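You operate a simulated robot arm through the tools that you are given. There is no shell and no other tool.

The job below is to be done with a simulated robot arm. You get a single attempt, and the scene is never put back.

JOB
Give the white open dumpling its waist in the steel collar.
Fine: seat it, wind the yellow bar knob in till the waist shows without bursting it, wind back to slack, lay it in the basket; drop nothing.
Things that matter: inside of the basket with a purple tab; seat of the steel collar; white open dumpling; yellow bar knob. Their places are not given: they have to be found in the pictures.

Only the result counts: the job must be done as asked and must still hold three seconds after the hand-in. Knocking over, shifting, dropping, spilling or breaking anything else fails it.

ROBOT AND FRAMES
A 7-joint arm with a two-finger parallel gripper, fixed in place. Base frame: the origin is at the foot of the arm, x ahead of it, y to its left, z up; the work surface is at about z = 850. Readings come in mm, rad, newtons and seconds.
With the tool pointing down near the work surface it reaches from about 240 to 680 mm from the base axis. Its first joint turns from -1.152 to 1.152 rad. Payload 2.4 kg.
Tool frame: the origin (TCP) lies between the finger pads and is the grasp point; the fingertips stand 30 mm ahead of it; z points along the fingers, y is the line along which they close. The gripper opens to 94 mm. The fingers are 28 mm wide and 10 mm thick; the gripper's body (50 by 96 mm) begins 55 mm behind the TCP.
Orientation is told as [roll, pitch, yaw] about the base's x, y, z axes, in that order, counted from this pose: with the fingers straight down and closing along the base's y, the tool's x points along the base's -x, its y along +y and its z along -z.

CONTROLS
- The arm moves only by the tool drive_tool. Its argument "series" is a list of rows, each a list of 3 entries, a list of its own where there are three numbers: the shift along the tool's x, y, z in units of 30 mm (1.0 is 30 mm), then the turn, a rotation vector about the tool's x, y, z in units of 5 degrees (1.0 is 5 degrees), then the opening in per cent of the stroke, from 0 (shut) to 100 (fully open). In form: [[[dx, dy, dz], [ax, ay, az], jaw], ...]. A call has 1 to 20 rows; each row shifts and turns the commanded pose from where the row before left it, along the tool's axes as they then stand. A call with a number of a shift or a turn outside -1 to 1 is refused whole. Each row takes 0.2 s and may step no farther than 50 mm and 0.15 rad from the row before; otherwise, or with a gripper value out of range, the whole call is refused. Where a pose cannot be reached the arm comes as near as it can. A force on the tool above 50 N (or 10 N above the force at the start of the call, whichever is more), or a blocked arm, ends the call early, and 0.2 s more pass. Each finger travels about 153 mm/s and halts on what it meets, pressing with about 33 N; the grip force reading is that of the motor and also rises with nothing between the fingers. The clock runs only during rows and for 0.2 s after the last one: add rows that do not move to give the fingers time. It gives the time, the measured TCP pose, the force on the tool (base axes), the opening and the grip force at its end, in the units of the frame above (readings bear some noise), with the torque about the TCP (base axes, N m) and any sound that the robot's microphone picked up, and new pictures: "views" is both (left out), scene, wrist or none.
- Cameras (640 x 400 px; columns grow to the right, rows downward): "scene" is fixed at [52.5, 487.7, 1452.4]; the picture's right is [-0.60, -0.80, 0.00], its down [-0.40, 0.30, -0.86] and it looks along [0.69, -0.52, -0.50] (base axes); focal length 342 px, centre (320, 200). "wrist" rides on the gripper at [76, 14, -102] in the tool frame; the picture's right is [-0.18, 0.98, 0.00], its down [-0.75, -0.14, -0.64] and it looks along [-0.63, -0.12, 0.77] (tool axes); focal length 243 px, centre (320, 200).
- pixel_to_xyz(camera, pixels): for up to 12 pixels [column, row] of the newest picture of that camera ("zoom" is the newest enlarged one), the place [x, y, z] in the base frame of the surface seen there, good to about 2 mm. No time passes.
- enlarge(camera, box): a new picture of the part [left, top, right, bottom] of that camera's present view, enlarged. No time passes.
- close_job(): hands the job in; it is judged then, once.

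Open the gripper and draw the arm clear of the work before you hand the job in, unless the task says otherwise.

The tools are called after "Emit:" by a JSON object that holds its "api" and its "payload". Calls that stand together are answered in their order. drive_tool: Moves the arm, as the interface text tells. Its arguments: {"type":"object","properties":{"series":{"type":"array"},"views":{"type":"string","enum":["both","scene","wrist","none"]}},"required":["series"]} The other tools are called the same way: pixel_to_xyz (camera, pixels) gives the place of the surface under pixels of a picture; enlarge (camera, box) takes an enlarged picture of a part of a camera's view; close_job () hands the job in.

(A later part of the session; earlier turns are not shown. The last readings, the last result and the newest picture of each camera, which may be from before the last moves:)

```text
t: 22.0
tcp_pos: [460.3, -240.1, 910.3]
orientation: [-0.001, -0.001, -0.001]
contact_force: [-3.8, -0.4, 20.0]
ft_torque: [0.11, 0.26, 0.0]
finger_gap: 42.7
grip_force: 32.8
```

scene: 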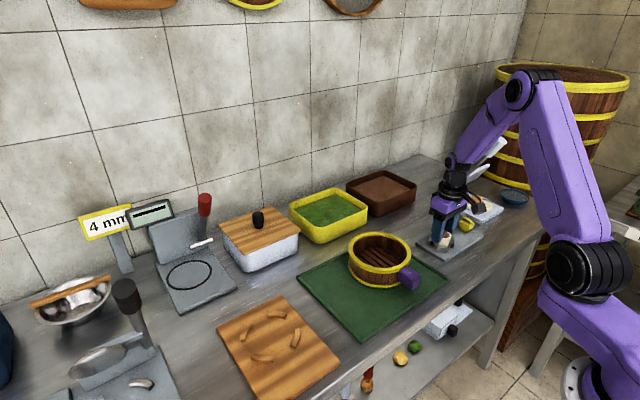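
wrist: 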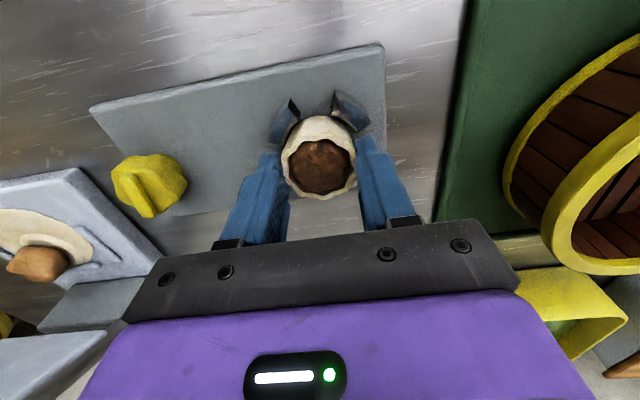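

Force rose to 8 then 20 N at TCP ≈911–912, which matches the plate. I back off about 1.2 mm and look.

Emit:
{"api": "drive_tool", "payload": {"series": [[[0, 0, -0.04], [0, 0, 0], 41], [[0, 0, 0], [0, 0, 0], 41]]}}

Emit:
{"api": "enlarge", "payload": {"camera": "scene", "box": [415, 205, 487, 260]}}

Emit:
{"api": "enlarge", "payload": {"camera": "wrist", "box": [240, 80, 400, 205]}}

```text
t: 22.6
tcp_pos: [460.0, -239.6, 912.3]
orientation: [0.0, -0.002, 0.002]
contact_force: [-0.8, 0.2, 0.3]
ft_torque: [-0.02, 0.0, -0.03]
finger_gap: 42.6
grip_force: 33.1
```

scene: 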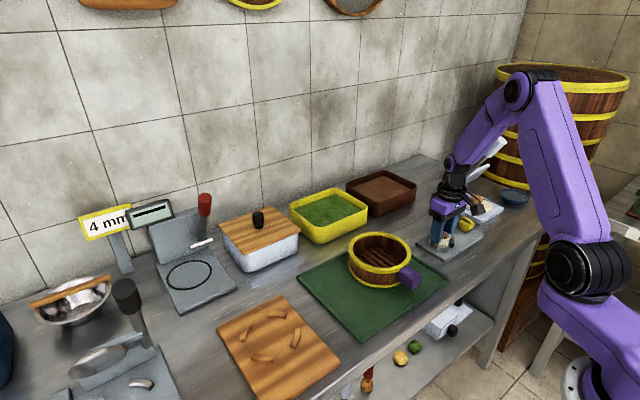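
wrist: 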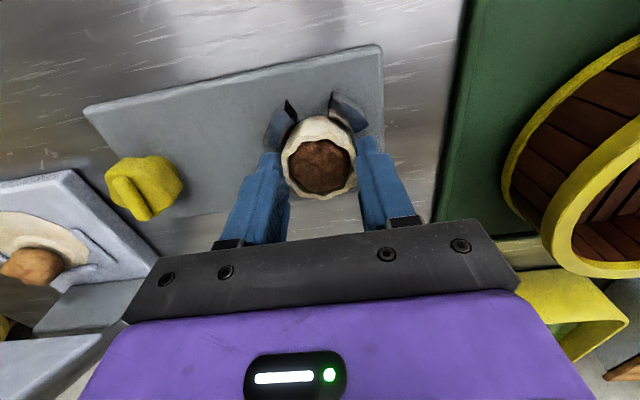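

```text
7.27 times, centred on (451, 232) of scene
```

zoom: 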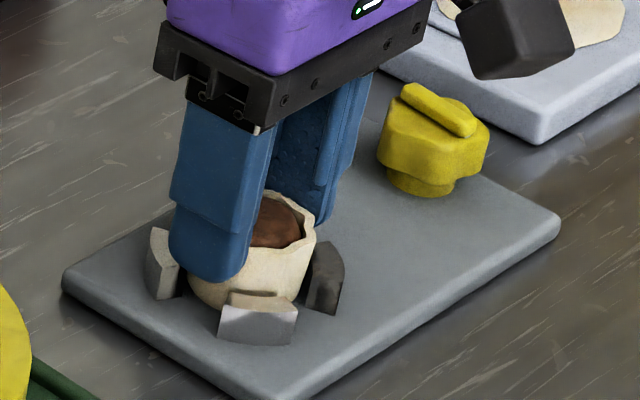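

```text
3.20 times, centred on (320, 142) of wrist
```

zoom: 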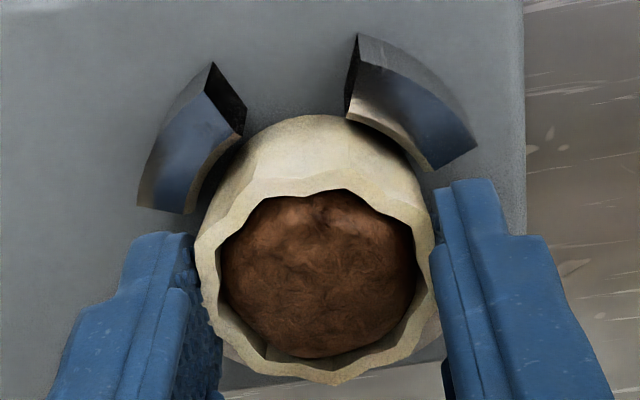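

The dumpling sits between the jaws but slightly nearer the right-hand (+y) jaw in the wrist zoom (gap larger at the left jaw). I shift y by -1.3 mm and check the force.

Emit:
{"api": "drive_tool", "payload": {"series": [[[0, -0.043, 0], [0, 0, 0], 41], [[0, 0, 0], [0, 0, 0], 41]], "views": "wrist"}}

Emit:
{"api": "enlarge", "payload": {"camera": "wrist", "box": [240, 80, 400, 205]}}

```text
t: 23.2
tcp_pos: [460.1, -241.5, 911.5]
orientation: [0.001, 0.001, -0.001]
contact_force: [-0.7, 0.0, -0.9]
ft_torque: [0.0, 0.0, 0.0]
finger_gap: 42.9
grip_force: 33.1
```

wrist: 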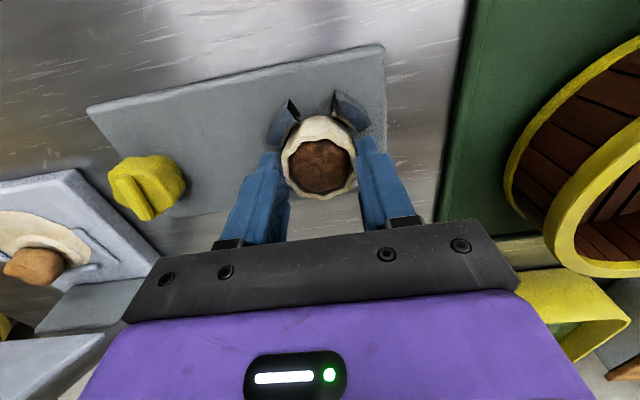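

```text
3.20 times, centred on (320, 142) of wrist
```

zoom: 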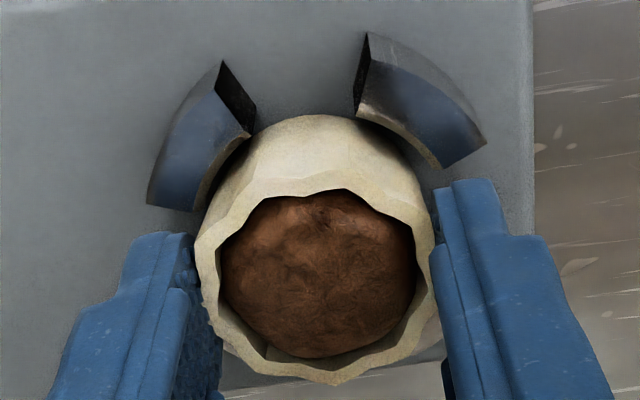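

Now the gaps to both visible jaws look even. I lower ~0.9 mm onto the plate and open the gripper gently.

Emit:
{"api": "drive_tool", "payload": {"series": [[[0, 0, 0.025], [0, 0, 0], 41], [[0, 0, 0], [0, 0, 0], 41]], "views": "none"}}

```text
t: 23.8
tcp_pos: [460.3, -240.1, 912.2]
orientation: [0.001, 0.0, 0.0]
contact_force: [-2.9, -0.2, 7.8]
ft_torque: [0.0, 0.17, -0.01]
finger_gap: 42.9
grip_force: 32.8
```

Contact with the plate at ≈8 N. Now I open gently in steps.

Emit:
{"api": "drive_tool", "payload": {"series": [[[0, 0, 0], [0, 0, 0], 45], [[0, 0, 0], [0, 0, 0], 47], [[0, 0, 0], [0, 0, 0], 50], [[0, 0, 0], [0, 0, 0], 56], [[0, 0, 0], [0, 0, 0], 64], [[0, 0, 0], [0, 0, 0], 64]]}}

Emit:
{"api": "enlarge", "payload": {"camera": "wrist", "box": [240, 80, 400, 205]}}

Emit:
{"api": "enlarge", "payload": {"camera": "scene", "box": [415, 205, 487, 260]}}

```text
t: 25.2
tcp_pos: [461.0, -241.8, 911.0]
orientation: [-0.001, -0.001, 0.0]
contact_force: [-0.6, 0.3, 0.0]
ft_torque: [-0.01, 0.01, 0.02]
finger_gap: 60.2
grip_force: 0.0
```

scene: 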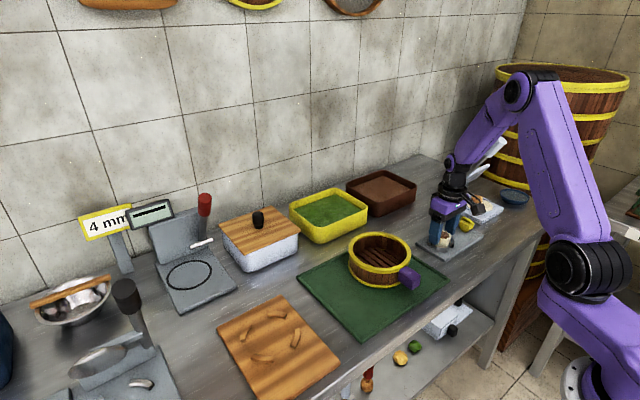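
wrist: 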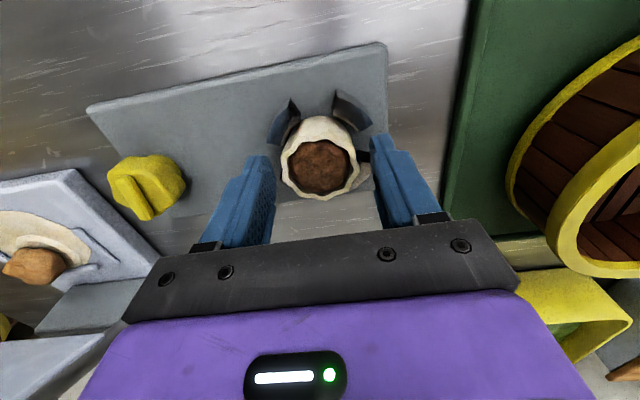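

```text
3.20 times, centred on (320, 142) of wrist
```

zoom: 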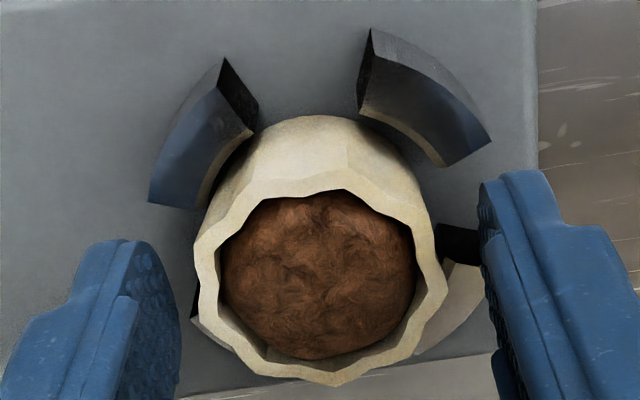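

```text
7.27 times, centred on (451, 232) of scene
```

zoom: 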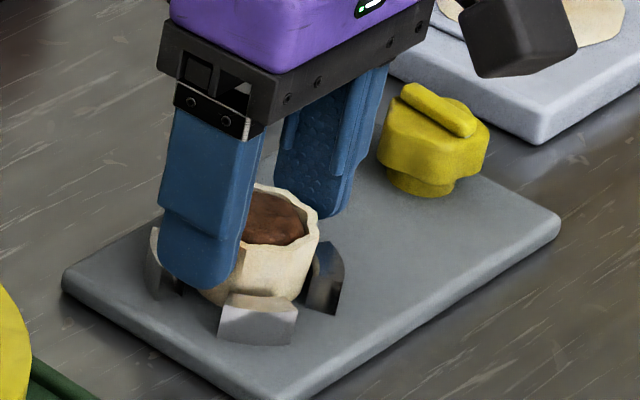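

Released and standing upright in the seat. I rise straight up to look at it unobstructed.

Emit:
{"api": "drive_tool", "payload": {"series": [[[0, 0, -0.3], [0, 0, 0], 64], [[0, 0, -0.6], [0, 0, 0], 64], [[0, 0, -0.9], [0, 0, 0], 64], [[0, 0, -0.9], [0, 0, 0], 64], [[0, 0, -0.9], [0, 0, 0], 64], [[0, 0, 0], [0, 0, 0], 64]]}}

Emit:
{"api": "enlarge", "payload": {"camera": "scene", "box": [415, 205, 487, 260]}}

Emit:
{"api": "enlarge", "payload": {"camera": "wrist", "box": [240, 50, 400, 175]}}

```text
t: 26.6
tcp_pos: [458.8, -240.9, 1019.5]
orientation: [-0.001, 0.0, 0.0]
contact_force: [-0.6, 0.2, 0.0]
ft_torque: [0.01, 0.0, 0.02]
finger_gap: 60.1
grip_force: 0.0
```

scene: 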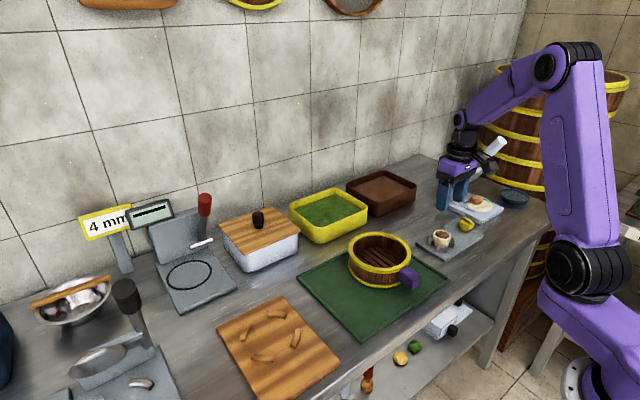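
wrist: 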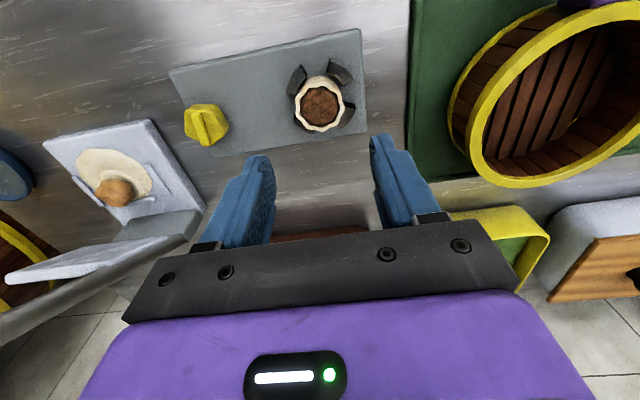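

```text
7.27 times, centred on (451, 232) of scene
```

zoom: 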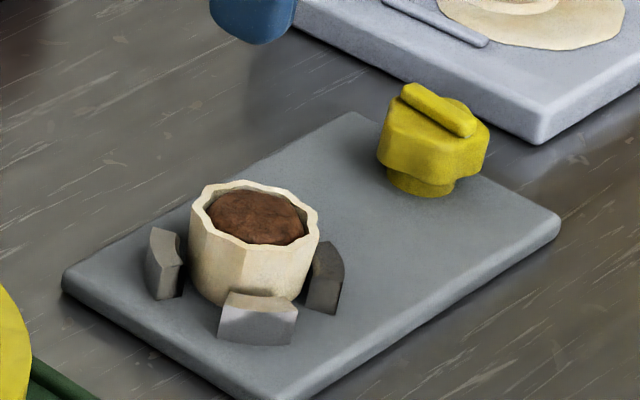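

```text
3.20 times, centred on (320, 112) of wrist
```

zoom: 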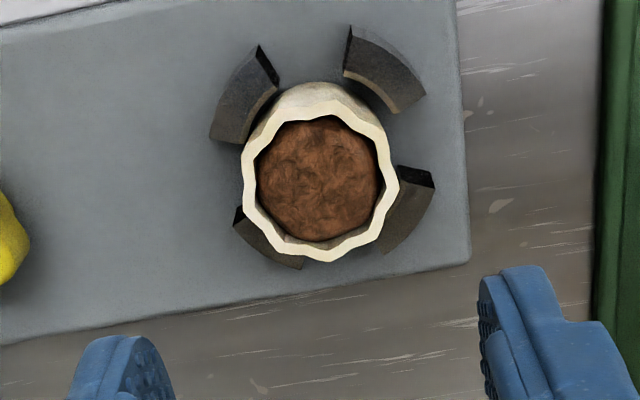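

The dumpling is seated, upright, inside the four jaws. Next the knob at wrist (205,123): I zoom and measure the bar.

Emit:
{"api": "enlarge", "payload": {"camera": "wrist", "box": [175, 95, 239, 155]}}

Emit:
{"api": "enlarge", "payload": {"camera": "scene", "box": [451, 210, 485, 236]}}

Emit:
{"api": "pixel_to_xyz", "payload": {"camera": "zoom", "pixels": [[320, 200], [200, 100], [300, 120], [250, 100], [350, 150], [400, 180], [300, 250], [200, 200], [450, 200], [350, 100], [250, 150], [420, 230]]}}

```text
6.67 times, centred on (207, 125) of wrist
```

zoom: 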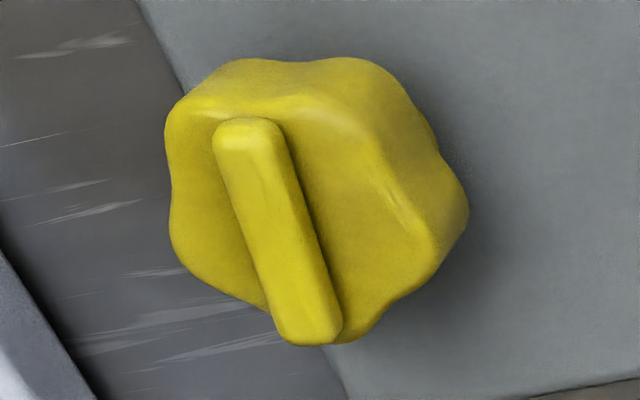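

```text
15.38 times, centred on (468, 223) of scene
```

zoom: 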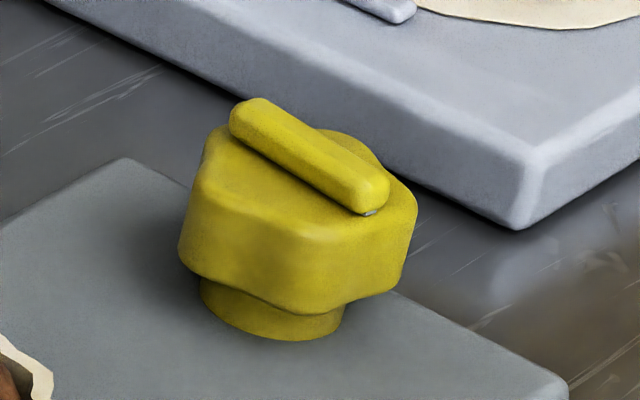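

```text
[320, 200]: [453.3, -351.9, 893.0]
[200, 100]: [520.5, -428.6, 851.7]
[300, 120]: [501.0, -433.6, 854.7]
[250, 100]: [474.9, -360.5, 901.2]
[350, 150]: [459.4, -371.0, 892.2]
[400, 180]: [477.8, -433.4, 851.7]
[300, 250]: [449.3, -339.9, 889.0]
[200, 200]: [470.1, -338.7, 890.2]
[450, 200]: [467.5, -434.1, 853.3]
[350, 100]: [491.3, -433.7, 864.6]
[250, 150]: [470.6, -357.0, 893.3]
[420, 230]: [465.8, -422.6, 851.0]
```

The bar in the scene zoom runs from about (250,112) to (370,185). I query points along it.

Emit:
{"api": "pixel_to_xyz", "payload": {"camera": "zoom", "pixels": [[243, 112], [280, 130], [310, 148], [340, 165], [370, 182], [265, 108], [380, 180], [260, 142], [330, 188], [290, 140], [215, 170], [390, 220]]}}

Emit:
{"api": "enlarge", "payload": {"camera": "wrist", "box": [175, 95, 239, 155]}}

Emit:
{"api": "pixel_to_xyz", "payload": {"camera": "zoom", "pixels": [[245, 135], [258, 180], [272, 225], [288, 270], [305, 315], [310, 335], [222, 150], [285, 150], [268, 300], [335, 300], [180, 200], [430, 220]]}}

```text
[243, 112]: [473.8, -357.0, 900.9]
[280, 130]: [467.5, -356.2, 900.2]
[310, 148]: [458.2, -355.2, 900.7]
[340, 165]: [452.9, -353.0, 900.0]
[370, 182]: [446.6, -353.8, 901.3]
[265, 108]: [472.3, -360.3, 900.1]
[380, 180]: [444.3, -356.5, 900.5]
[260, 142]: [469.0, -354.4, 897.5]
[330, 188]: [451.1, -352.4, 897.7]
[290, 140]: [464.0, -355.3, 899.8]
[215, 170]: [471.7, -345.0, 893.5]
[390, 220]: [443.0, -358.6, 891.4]
```

```text
6.67 times, centred on (207, 125) of wrist
```

zoom: 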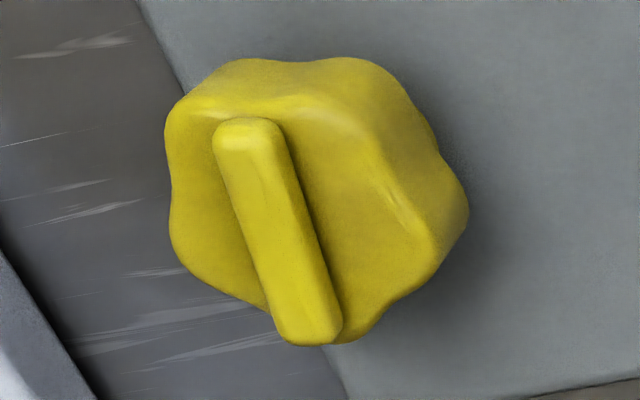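

```text
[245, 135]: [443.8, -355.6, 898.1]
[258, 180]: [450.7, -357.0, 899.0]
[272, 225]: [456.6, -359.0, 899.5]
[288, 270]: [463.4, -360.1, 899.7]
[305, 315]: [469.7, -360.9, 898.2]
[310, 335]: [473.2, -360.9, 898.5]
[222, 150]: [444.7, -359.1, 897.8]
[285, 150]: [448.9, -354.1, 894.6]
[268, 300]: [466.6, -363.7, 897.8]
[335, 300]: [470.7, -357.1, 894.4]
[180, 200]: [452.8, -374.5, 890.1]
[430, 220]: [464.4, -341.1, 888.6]
```

Bar: centre ≈(459,-358), axis yaw ≈ -9° from base x, top z≈900, knob body top z≈893.5. Before approaching I check the lever's clearance around y=-430.

Emit:
{"api": "enlarge", "payload": {"camera": "scene", "box": [440, 125, 530, 205]}}

Emit:
{"api": "pixel_to_xyz", "payload": {"camera": "scene", "pixels": [[503, 140], [500, 150], [490, 150], [486, 158], [480, 165], [492, 145], [474, 172], [505, 145]]}}

Emit:
{"api": "pixel_to_xyz", "payload": {"camera": "wrist", "pixels": [[10, 278], [60, 265], [100, 270], [150, 240], [200, 212], [40, 290], [130, 255], [180, 225]]}}

```text
5.00 times, centred on (485, 165) of scene
```

zoom: 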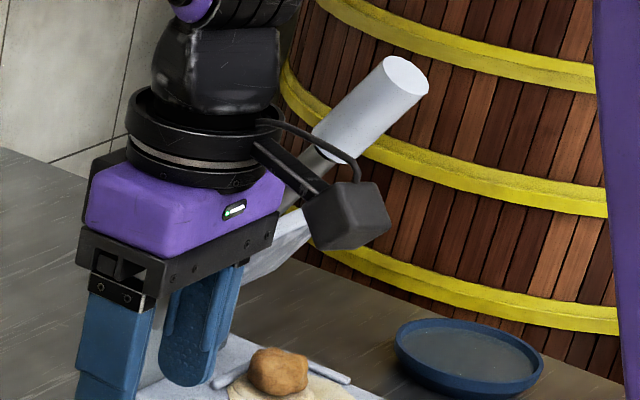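

```text
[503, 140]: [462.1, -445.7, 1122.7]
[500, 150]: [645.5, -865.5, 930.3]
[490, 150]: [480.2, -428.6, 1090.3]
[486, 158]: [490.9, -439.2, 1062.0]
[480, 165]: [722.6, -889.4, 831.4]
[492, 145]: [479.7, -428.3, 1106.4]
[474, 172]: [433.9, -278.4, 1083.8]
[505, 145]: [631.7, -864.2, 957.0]
```

```text
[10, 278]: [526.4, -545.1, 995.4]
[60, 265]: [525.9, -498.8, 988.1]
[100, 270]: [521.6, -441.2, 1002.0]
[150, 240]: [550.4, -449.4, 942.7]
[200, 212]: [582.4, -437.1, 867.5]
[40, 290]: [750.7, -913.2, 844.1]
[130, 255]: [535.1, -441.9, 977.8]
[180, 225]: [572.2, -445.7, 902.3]
```

The lever's nearest edge is y≈-428, leaving about 20–30 mm to the hand at the knob, so the approach is fine. I move above the knob, turn +9° about tool z to align with the bar, and stop at z≈960.

Emit:
{"api": "drive_tool", "payload": {"series": [[[0, -0.5, 0], [0, 0, 0.6], 50], [[0, -0.9, 0], [0, 0, 0.6], 45], [[0, -0.9, 0], [0, 0, 0.6], 42], [[0, -0.9, 0], [0, 0, 0], 42], [[0, -0.65, 0], [0, 0, 0], 42], [[0, 0, 0.6], [0, 0, 0], 42], [[0, 0, 0.7], [0, 0, 0], 42], [[0, 0, 0.65], [0, 0, 0], 42], [[0, 0, 0], [0, 0, 0], 42], [[0, 0, 0], [0, 0, 0], 42]]}}

Emit:
{"api": "enlarge", "payload": {"camera": "wrist", "box": [250, 80, 400, 200]}}

```text
t: 28.8
tcp_pos: [447.0, -355.7, 962.0]
orientation: [0.0, 0.0, -0.159]
contact_force: [0.8, 0.9, -0.4]
ft_torque: [-0.04, 0.02, 0.02]
finger_gap: 39.6
grip_force: 0.1
```

scene: 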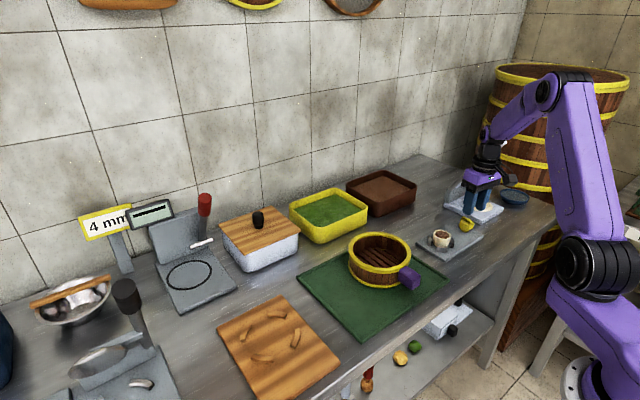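
wrist: 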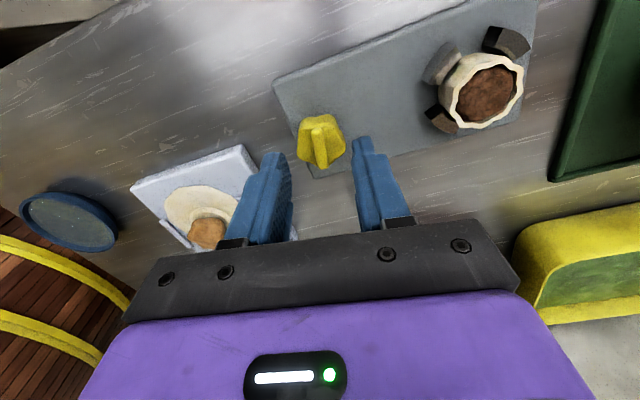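

```text
3.33 times, centred on (325, 140) of wrist
```

zoom: 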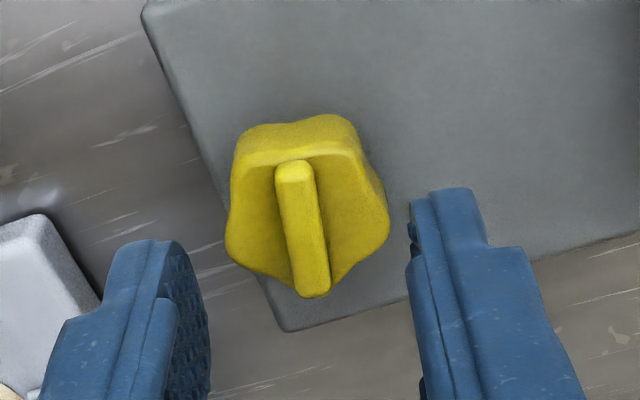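

The y shift along the turned axes left TCP at (447,-355.7); I now measure the bar from this near view.

Emit:
{"api": "pixel_to_xyz", "payload": {"camera": "zoom", "pixels": [[295, 172], [300, 200], [305, 230], [310, 260], [315, 288], [279, 185], [313, 175], [290, 270], [328, 262], [235, 230], [380, 225], [310, 135]]}}

Emit:
{"api": "drive_tool", "payload": {"series": [[[0, 0, 0], [0, 0, 0], 42]], "views": "none"}}

Emit:
{"api": "drive_tool", "payload": {"series": [[[0, 0, 0], [0, 0, 0], 42]], "views": "none"}}

```text
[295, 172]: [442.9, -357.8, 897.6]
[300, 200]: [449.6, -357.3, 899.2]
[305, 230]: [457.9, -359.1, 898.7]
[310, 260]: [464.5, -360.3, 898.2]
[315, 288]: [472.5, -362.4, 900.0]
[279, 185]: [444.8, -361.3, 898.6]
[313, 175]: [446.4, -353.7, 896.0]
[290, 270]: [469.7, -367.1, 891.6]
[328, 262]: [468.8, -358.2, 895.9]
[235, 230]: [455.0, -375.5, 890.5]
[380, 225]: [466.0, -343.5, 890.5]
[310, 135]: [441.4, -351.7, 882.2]
```

```text
t: 29.2
tcp_pos: [447.8, -355.8, 961.1]
orientation: [0.0, 0.0, -0.159]
contact_force: [0.3, -0.4, 1.0]
ft_torque: [-0.01, 0.01, 0.0]
finger_gap: 39.5
grip_force: 0.0
```

```text
t: 29.6
tcp_pos: [448.0, -356.2, 960.7]
orientation: [-0.002, 0.0, -0.155]
contact_force: [0.2, -0.1, 0.0]
ft_torque: [-0.01, -0.01, 0.01]
finger_gap: 39.6
grip_force: 0.0
```

Bar centre ≈(458.5,-360), angle -8.8°, so alignment is right. I shift (+11,-4.4) mm in base and descend to z≈932 to verify.

Emit:
{"api": "drive_tool", "payload": {"series": [[[-0.385, -0.088, 0], [0, 0, 0], 42], [[0, 0, 0.5], [0, 0, 0], 36], [[0, 0, 0.45], [0, 0, 0], 32], [[0, 0, 0], [0, 0, 0], 32], [[0, 0, 0], [0, 0, 0], 32]]}}

Emit:
{"api": "enlarge", "payload": {"camera": "wrist", "box": [250, 80, 400, 200]}}

Emit:
{"api": "enlarge", "payload": {"camera": "scene", "box": [425, 165, 525, 240]}}

```text
t: 30.8
tcp_pos: [458.9, -359.8, 933.3]
orientation: [0.0, 0.0, -0.157]
contact_force: [-0.3, 0.4, -0.2]
ft_torque: [-0.03, 0.0, -0.01]
finger_gap: 30.3
grip_force: 0.1
```

scene: 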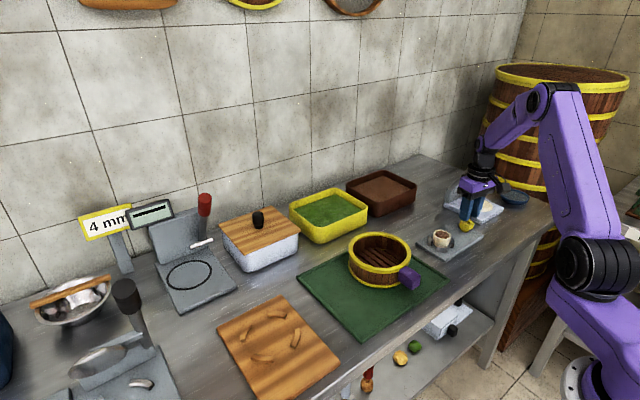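
wrist: 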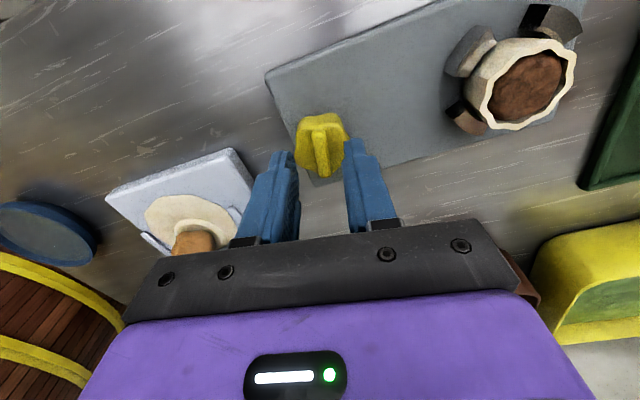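

```text
3.33 times, centred on (325, 140) of wrist
```

zoom: 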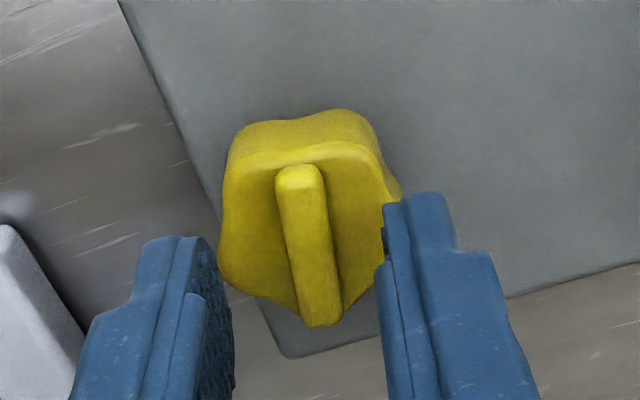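

```text
5.33 times, centred on (475, 202) of scene
```

zoom: 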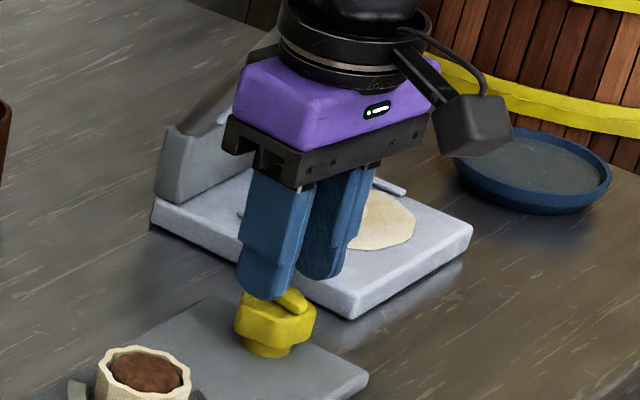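

TCP (458.9,-359.8,933) is centred over the bar. I lower to z≈926 in small steps and watch for contact with the knob body.

Emit:
{"api": "drive_tool", "payload": {"series": [[[0, 0, 0.08], [0, 0, 0], 32], [[0, 0, 0.08], [0, 0, 0], 32], [[0, 0, 0.08], [0, 0, 0], 28], [[0, 0, 0], [0, 0, 0], 24], [[0, 0, 0], [0, 0, 0], 24]]}}

Emit:
{"api": "enlarge", "payload": {"camera": "wrist", "box": [250, 80, 400, 200]}}

Emit:
{"api": "enlarge", "payload": {"camera": "scene", "box": [445, 195, 493, 235]}}

```text
t: 32.0
tcp_pos: [459.6, -360.7, 925.7]
orientation: [-0.001, 0.001, -0.156]
contact_force: [1.0, 1.0, 0.6]
ft_torque: [0.0, 0.01, 0.0]
finger_gap: 22.9
grip_force: 0.0
```

scene: 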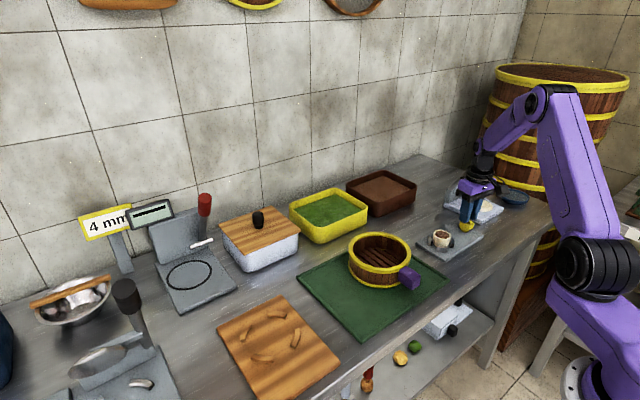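
wrist: 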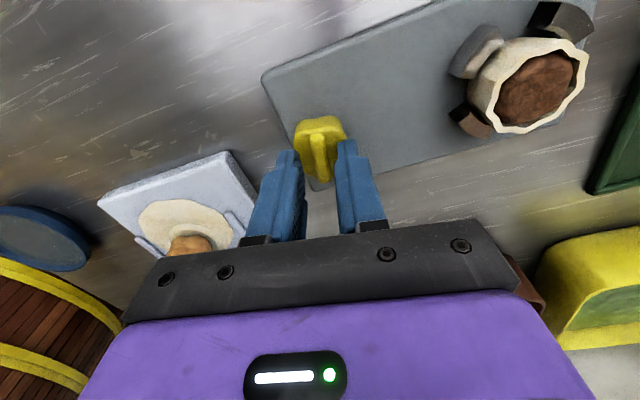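

```text
3.33 times, centred on (325, 140) of wrist
```

zoom: 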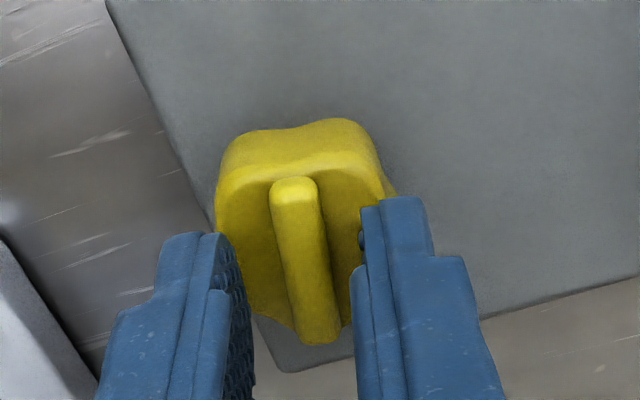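

```text
10.00 times, centred on (469, 215) of scene
```

zoom: 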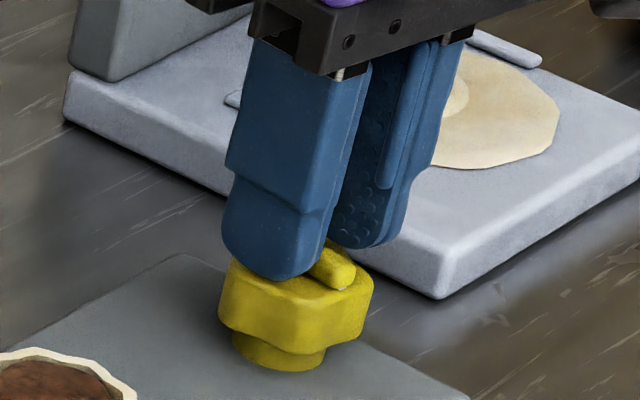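

No contact with the body; the tips straddle the bar. I close gently on the bar.

Emit:
{"api": "drive_tool", "payload": {"series": [[[0, 0, 0], [0, 0, 0], 18], [[0, 0, 0], [0, 0, 0], 13], [[0, 0, 0], [0, 0, 0], 10], [[0, 0, 0], [0, 0, 0], 8], [[0, 0, 0], [0, 0, 0], 8]], "views": "wrist"}}

Emit:
{"api": "enlarge", "payload": {"camera": "wrist", "box": [250, 80, 400, 200]}}

```text
t: 33.2
tcp_pos: [460.8, -360.4, 926.3]
orientation: [-0.001, -0.001, -0.157]
contact_force: [0.0, 0.3, 0.3]
ft_torque: [-0.01, 0.01, -0.01]
finger_gap: 7.5
grip_force: 0.1
```

wrist: 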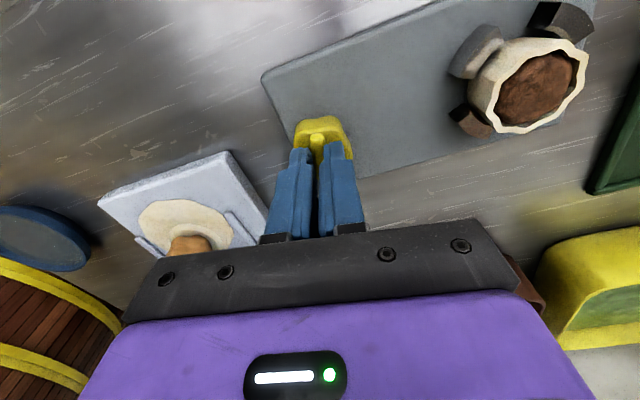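

```text
3.33 times, centred on (325, 140) of wrist
```

zoom: 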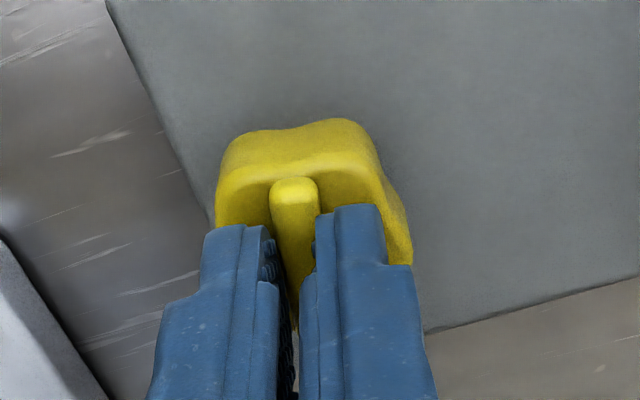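

Gap 7.5 with the bar just between the pads and no force. I close further to grip.

Emit:
{"api": "drive_tool", "payload": {"series": [[[0, 0, 0], [0, 0, 0], 6], [[0, 0, 0], [0, 0, 0], 4], [[0, 0, 0], [0, 0, 0], 2], [[0, 0, 0], [0, 0, 0], 2]], "views": "scene"}}

Emit:
{"api": "enlarge", "payload": {"camera": "scene", "box": [415, 205, 487, 260]}}

```text
t: 34.2
tcp_pos: [459.1, -360.5, 926.1]
orientation: [0.001, 0.0, -0.158]
contact_force: [-0.2, -0.7, 0.8]
ft_torque: [-0.04, -0.04, -0.01]
finger_gap: 2.1
grip_force: 0.0
```

scene: 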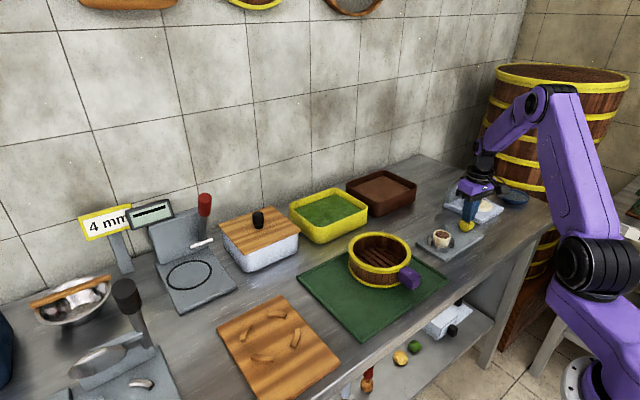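

```text
7.27 times, centred on (451, 232) of scene
```

zoom: 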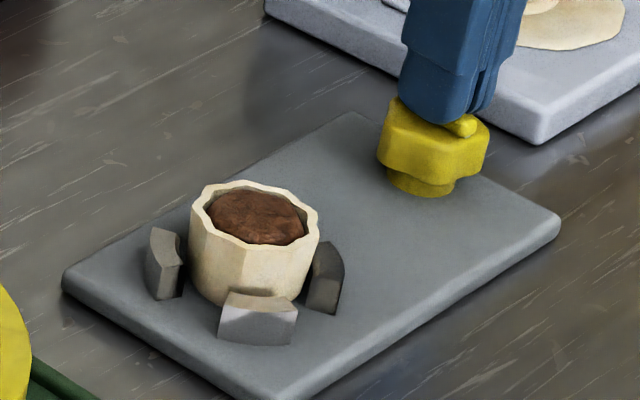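

The gap went to 2.1 mm with no grip force, so the bar isn't being caught. I look closer.

Emit:
{"api": "drive_tool", "payload": {"series": [[[0, 0, 0], [0, 0, 0], 2]], "views": "wrist"}}

Emit:
{"api": "enlarge", "payload": {"camera": "wrist", "box": [270, 90, 370, 170]}}

Emit:
{"api": "enlarge", "payload": {"camera": "scene", "box": [450, 200, 490, 232]}}

```text
t: 34.6
tcp_pos: [459.7, -359.1, 925.8]
orientation: [0.0, 0.0, -0.155]
contact_force: [-0.6, -0.4, 0.9]
ft_torque: [-0.01, -0.03, 0.0]
finger_gap: 1.8
grip_force: 0.1
```

wrist: 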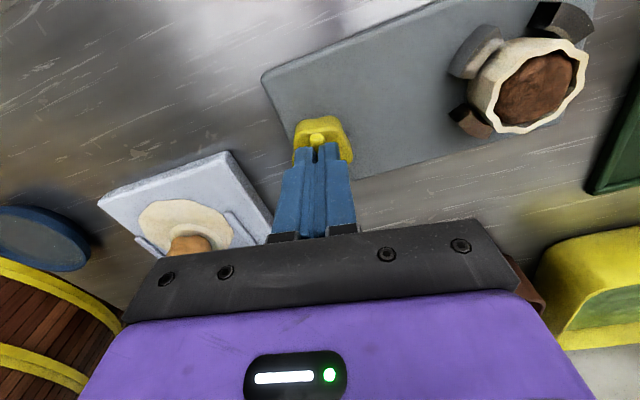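

```text
5.00 times, centred on (320, 130) of wrist
```

zoom: 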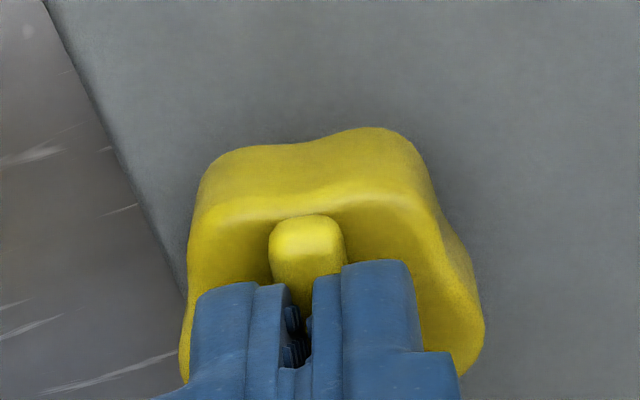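

```text
12.50 times, centred on (470, 216) of scene
```

zoom: 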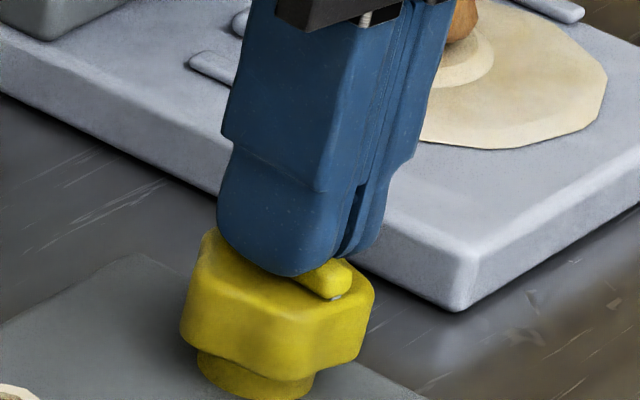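

The pads closed above/through the decorative bar without catching it, so I will grip the lobed knob body (≈37 mm wide, z 870–893) instead: open, lower to TCP z≈903, and close.

Emit:
{"api": "drive_tool", "payload": {"series": [[[0, 0, 0], [0, 0, 0], 30], [[0, 0, 0], [0, 0, 0], 60], [[0, 0, 0], [0, 0, 0], 60], [[0, 0, 0.25], [0, 0, 0], 60], [[0, 0, 0.25], [0, 0, 0], 60], [[0, 0, 0.25], [0, 0, 0], 60], [[0, 0, 0], [0, 0, 0], 60]]}}

Emit:
{"api": "enlarge", "payload": {"camera": "wrist", "box": [250, 80, 400, 200]}}

Emit:
{"api": "enlarge", "payload": {"camera": "scene", "box": [445, 195, 493, 235]}}

```text
t: 36.2
tcp_pos: [458.4, -361.4, 902.9]
orientation: [0.0, 0.001, -0.157]
contact_force: [-0.8, 0.8, 0.2]
ft_torque: [-0.01, -0.01, 0.01]
finger_gap: 56.3
grip_force: 0.1
```

scene: 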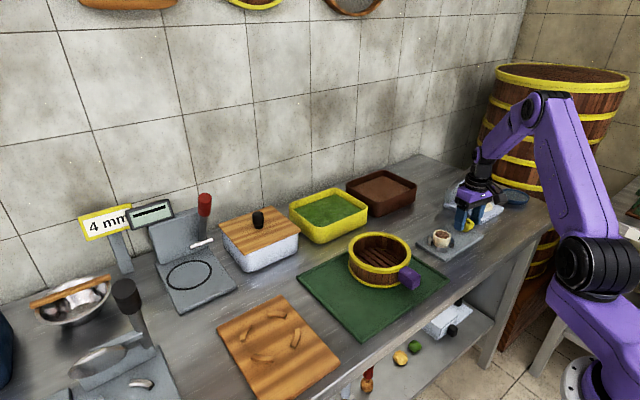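
wrist: 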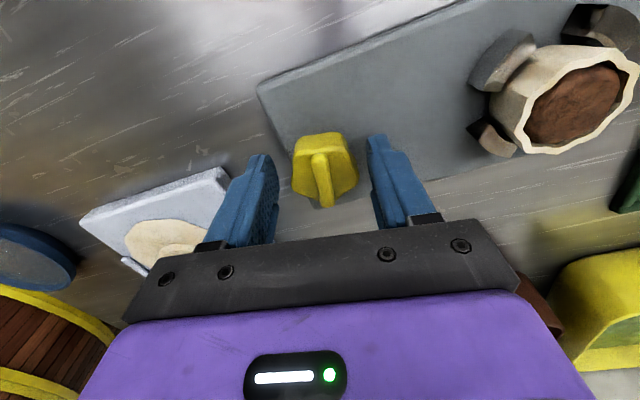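

```text
3.33 times, centred on (325, 140) of wrist
```

zoom: 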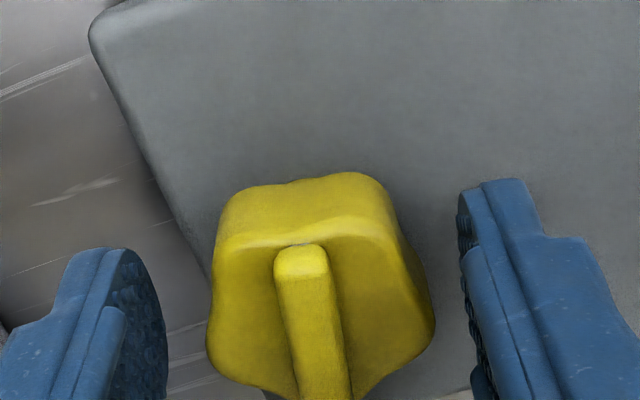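

```text
10.00 times, centred on (469, 215) of scene
```

zoom: 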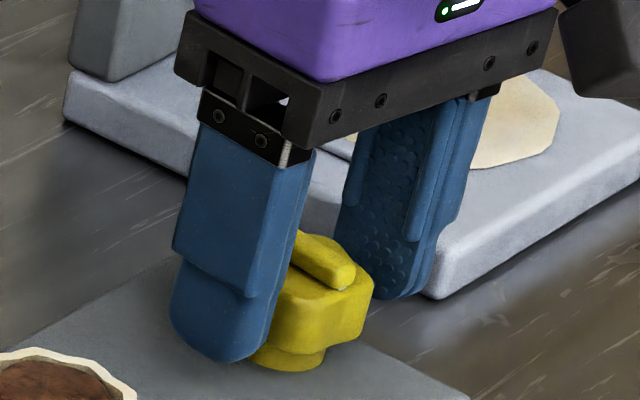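

The fingers straddle the knob body freely. I close in steps to find contact.

Emit:
{"api": "drive_tool", "payload": {"series": [[[0, 0, 0], [0, 0, 0], 50], [[0, 0, 0], [0, 0, 0], 45], [[0, 0, 0], [0, 0, 0], 42], [[0, 0, 0], [0, 0, 0], 40], [[0, 0, 0], [0, 0, 0], 38], [[0, 0, 0], [0, 0, 0], 38]], "views": "wrist"}}

Emit:
{"api": "enlarge", "payload": {"camera": "wrist", "box": [250, 100, 400, 220]}}

```text
t: 37.6
tcp_pos: [458.9, -360.0, 902.9]
orientation: [0.0, 0.001, -0.155]
contact_force: [1.0, 8.9, 1.0]
ft_torque: [0.2, 0.09, 0.01]
finger_gap: 40.9
grip_force: 4.8
```

wrist: 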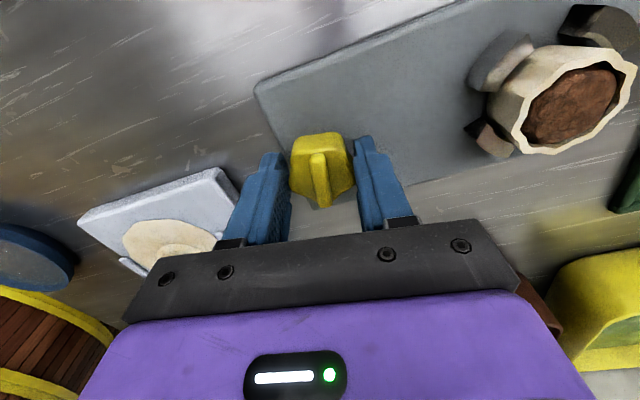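

```text
3.33 times, centred on (325, 160) of wrist
```

zoom: 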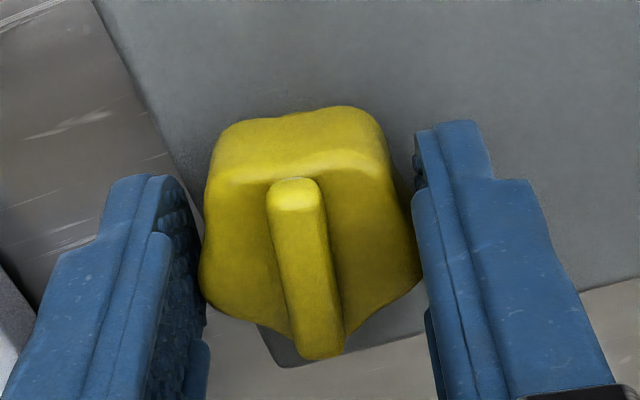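

The +y finger touches first (force +8.9 N in y), so I shift the tool +2 mm along its y and close further.

Emit:
{"api": "drive_tool", "payload": {"series": [[[0, 0.07, 0], [0, 0, 0], 40], [[0, 0, 0], [0, 0, 0], 38], [[0, 0, 0], [0, 0, 0], 38]], "views": "none"}}

Emit:
{"api": "drive_tool", "payload": {"series": [[[0, 0, 0], [0, 0, 0], 36], [[0, 0, 0], [0, 0, 0], 36]], "views": "none"}}

```text
t: 38.4
tcp_pos: [459.6, -358.3, 901.2]
orientation: [-0.001, -0.001, -0.157]
contact_force: [1.6, 2.9, -5.0]
ft_torque: [0.41, -0.32, 0.0]
finger_gap: 39.7
grip_force: 45.2
```

```text
t: 39.0
tcp_pos: [460.1, -359.6, 902.9]
orientation: [0.0, 0.001, -0.157]
contact_force: [-0.1, 1.0, -7.9]
ft_torque: [0.47, -0.51, 0.0]
finger_gap: 39.3
grip_force: 44.3
```

Now a firm symmetric grip: gap 39.4, ≈44 N. I turn the knob 10° clockwise seen from above (+tool z) and see how the jaws and torque respond.

Emit:
{"api": "drive_tool", "payload": {"series": [[[0, 0, 0], [0, 0, 0.5], 36], [[0, 0, 0], [0, 0, 0.5], 36], [[0, 0, 0], [0, 0, 0.5], 36], [[0, 0, 0], [0, 0, 0.5], 36], [[0, 0, 0], [0, 0, 0], 36]]}}

Emit:
{"api": "enlarge", "payload": {"camera": "scene", "box": [415, 205, 487, 260]}}

```text
t: 40.2
tcp_pos: [459.6, -359.3, 902.2]
orientation: [0.001, 0.002, -0.333]
contact_force: [-2.5, -9.6, -23.3]
ft_torque: [0.06, -0.65, -0.01]
finger_gap: 39.6
grip_force: 44.3
```

scene: 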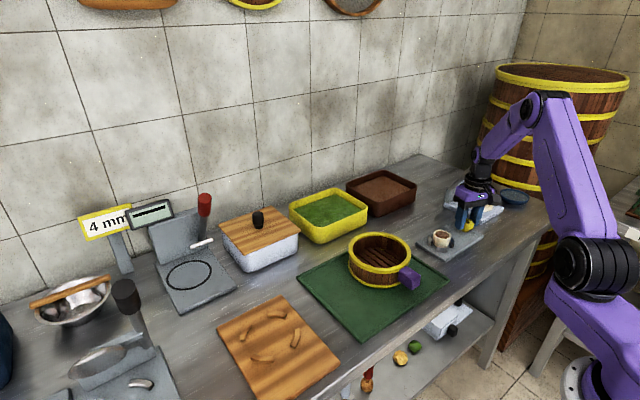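
wrist: 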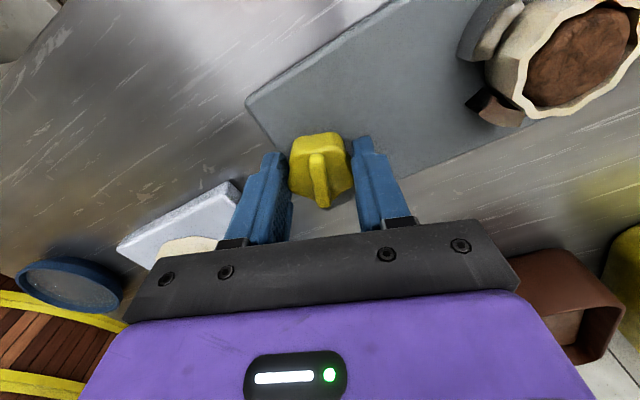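

```text
7.27 times, centred on (451, 232) of scene
```

zoom: 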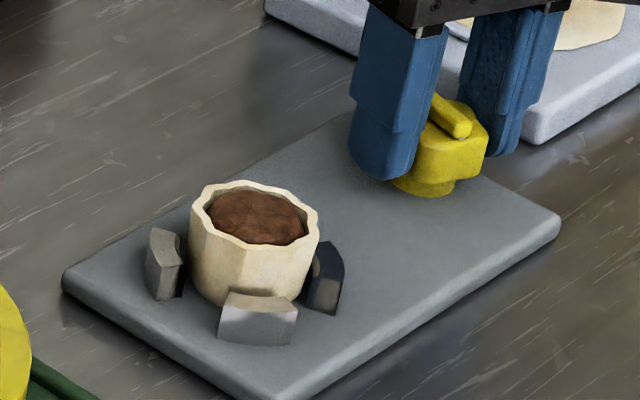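

The knob turned with the gripper (bar rotated). There is a downward pull of ≈23 N from the tapered body; I compare jaw positions with the earlier zoom to see the effect.

Emit:
{"api": "enlarge", "payload": {"camera": "scene", "box": [420, 228, 468, 258]}}

```text
13.33 times, centred on (444, 243) of scene
```

zoom: 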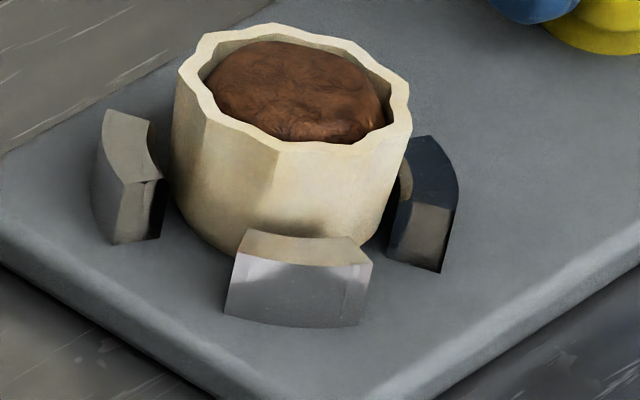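

Jaws show no visible change after 10°. I lower 1 mm to ease the z-force and turn another 20° clockwise.

Emit:
{"api": "drive_tool", "payload": {"series": [[[0, 0, 0.033], [0, 0, 0], 36], [[0, 0, 0], [0, 0, 0.7], 36], [[0, 0, 0], [0, 0, 0.7], 36], [[0, 0, 0], [0, 0, 0.7], 36], [[0, 0, 0], [0, 0, 0.7], 36], [[0, 0, 0], [0, 0, 0.6], 36], [[0, 0, 0], [0, 0, 0.6], 36], [[0, 0, 0], [0, 0, 0], 36]]}}

Emit:
{"api": "enlarge", "payload": {"camera": "scene", "box": [420, 228, 468, 258]}}

```text
t: 42.0
tcp_pos: [459.4, -358.4, 901.7]
orientation: [0.0, 0.001, -0.681]
contact_force: [-16.3, -7.8, -10.5]
ft_torque: [0.05, 0.02, -0.04]
finger_gap: 39.6
grip_force: 45.5
```

scene: 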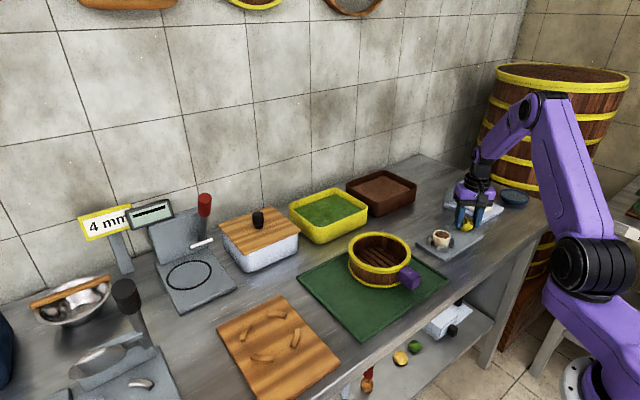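
wrist: 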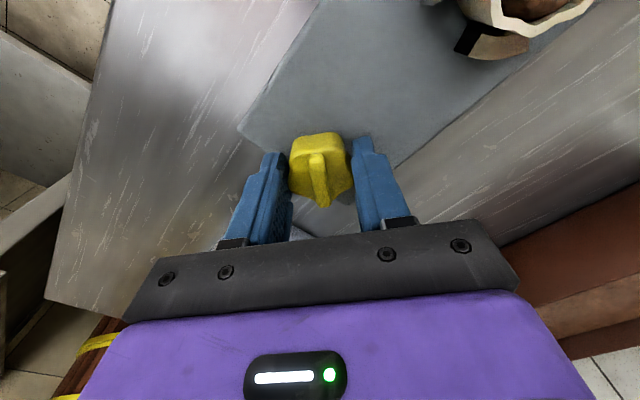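

```text
13.33 times, centred on (444, 243) of scene
```

zoom: 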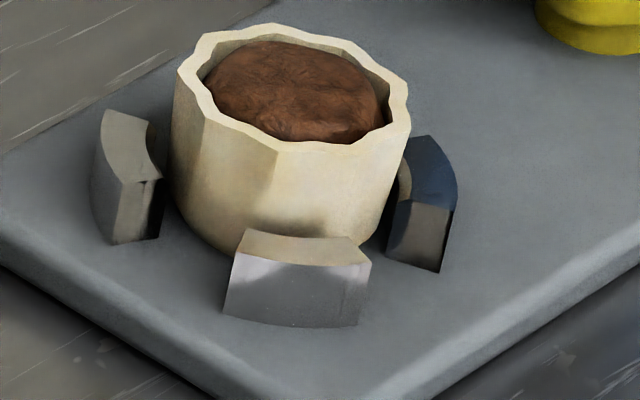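

After 30° in total the knob turns freely, the jaws have moved at most a fraction of a mm. I relieve the lateral force and continue another 40° clockwise.

Emit:
{"api": "drive_tool", "payload": {"series": [[[0.022, -0.047, 0], [0, 0, 0], 36], [[0, 0, 0], [0, 0, 0.8], 36], [[0, 0, 0], [0, 0, 0.8], 36], [[0, 0, 0], [0, 0, 0.8], 36], [[0, 0, 0], [0, 0, 0.8], 36], [[0, 0, 0], [0, 0, 0.8], 36], [[0, 0, 0], [0, 0, 0], 36]]}}

Emit:
{"api": "enlarge", "payload": {"camera": "scene", "box": [420, 228, 468, 258]}}

```text
t: 43.6
tcp_pos: [459.2, -358.9, 902.4]
orientation: [0.002, -0.002, -1.03]
contact_force: [1.8, -8.9, -9.8]
ft_torque: [-1.15, -0.04, -0.04]
finger_gap: 39.6
grip_force: 44.9
```

scene: 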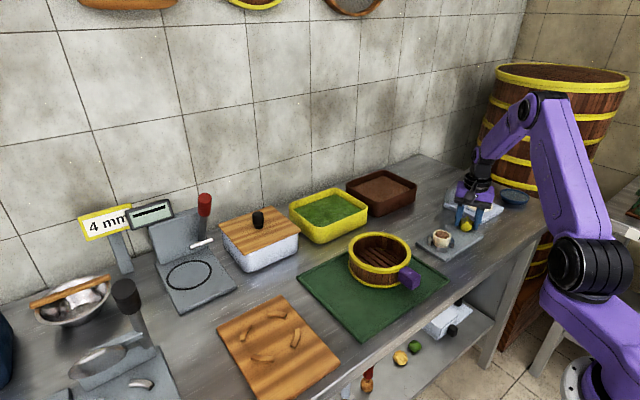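
wrist: 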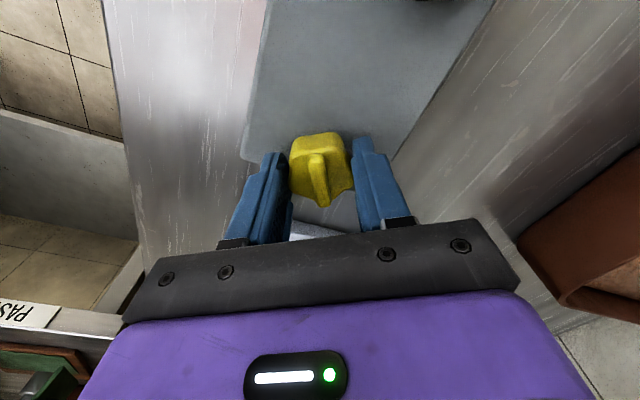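

```text
13.33 times, centred on (444, 243) of scene
```

zoom: 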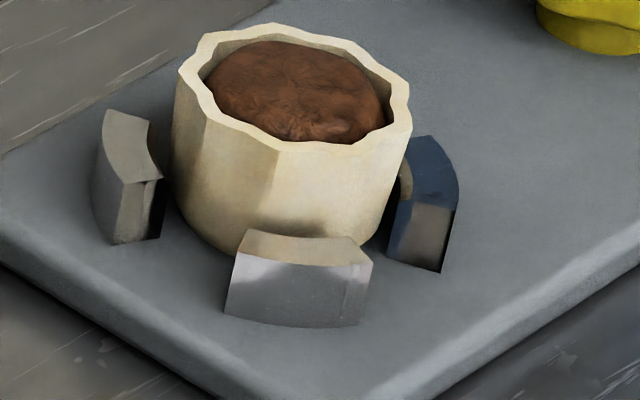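

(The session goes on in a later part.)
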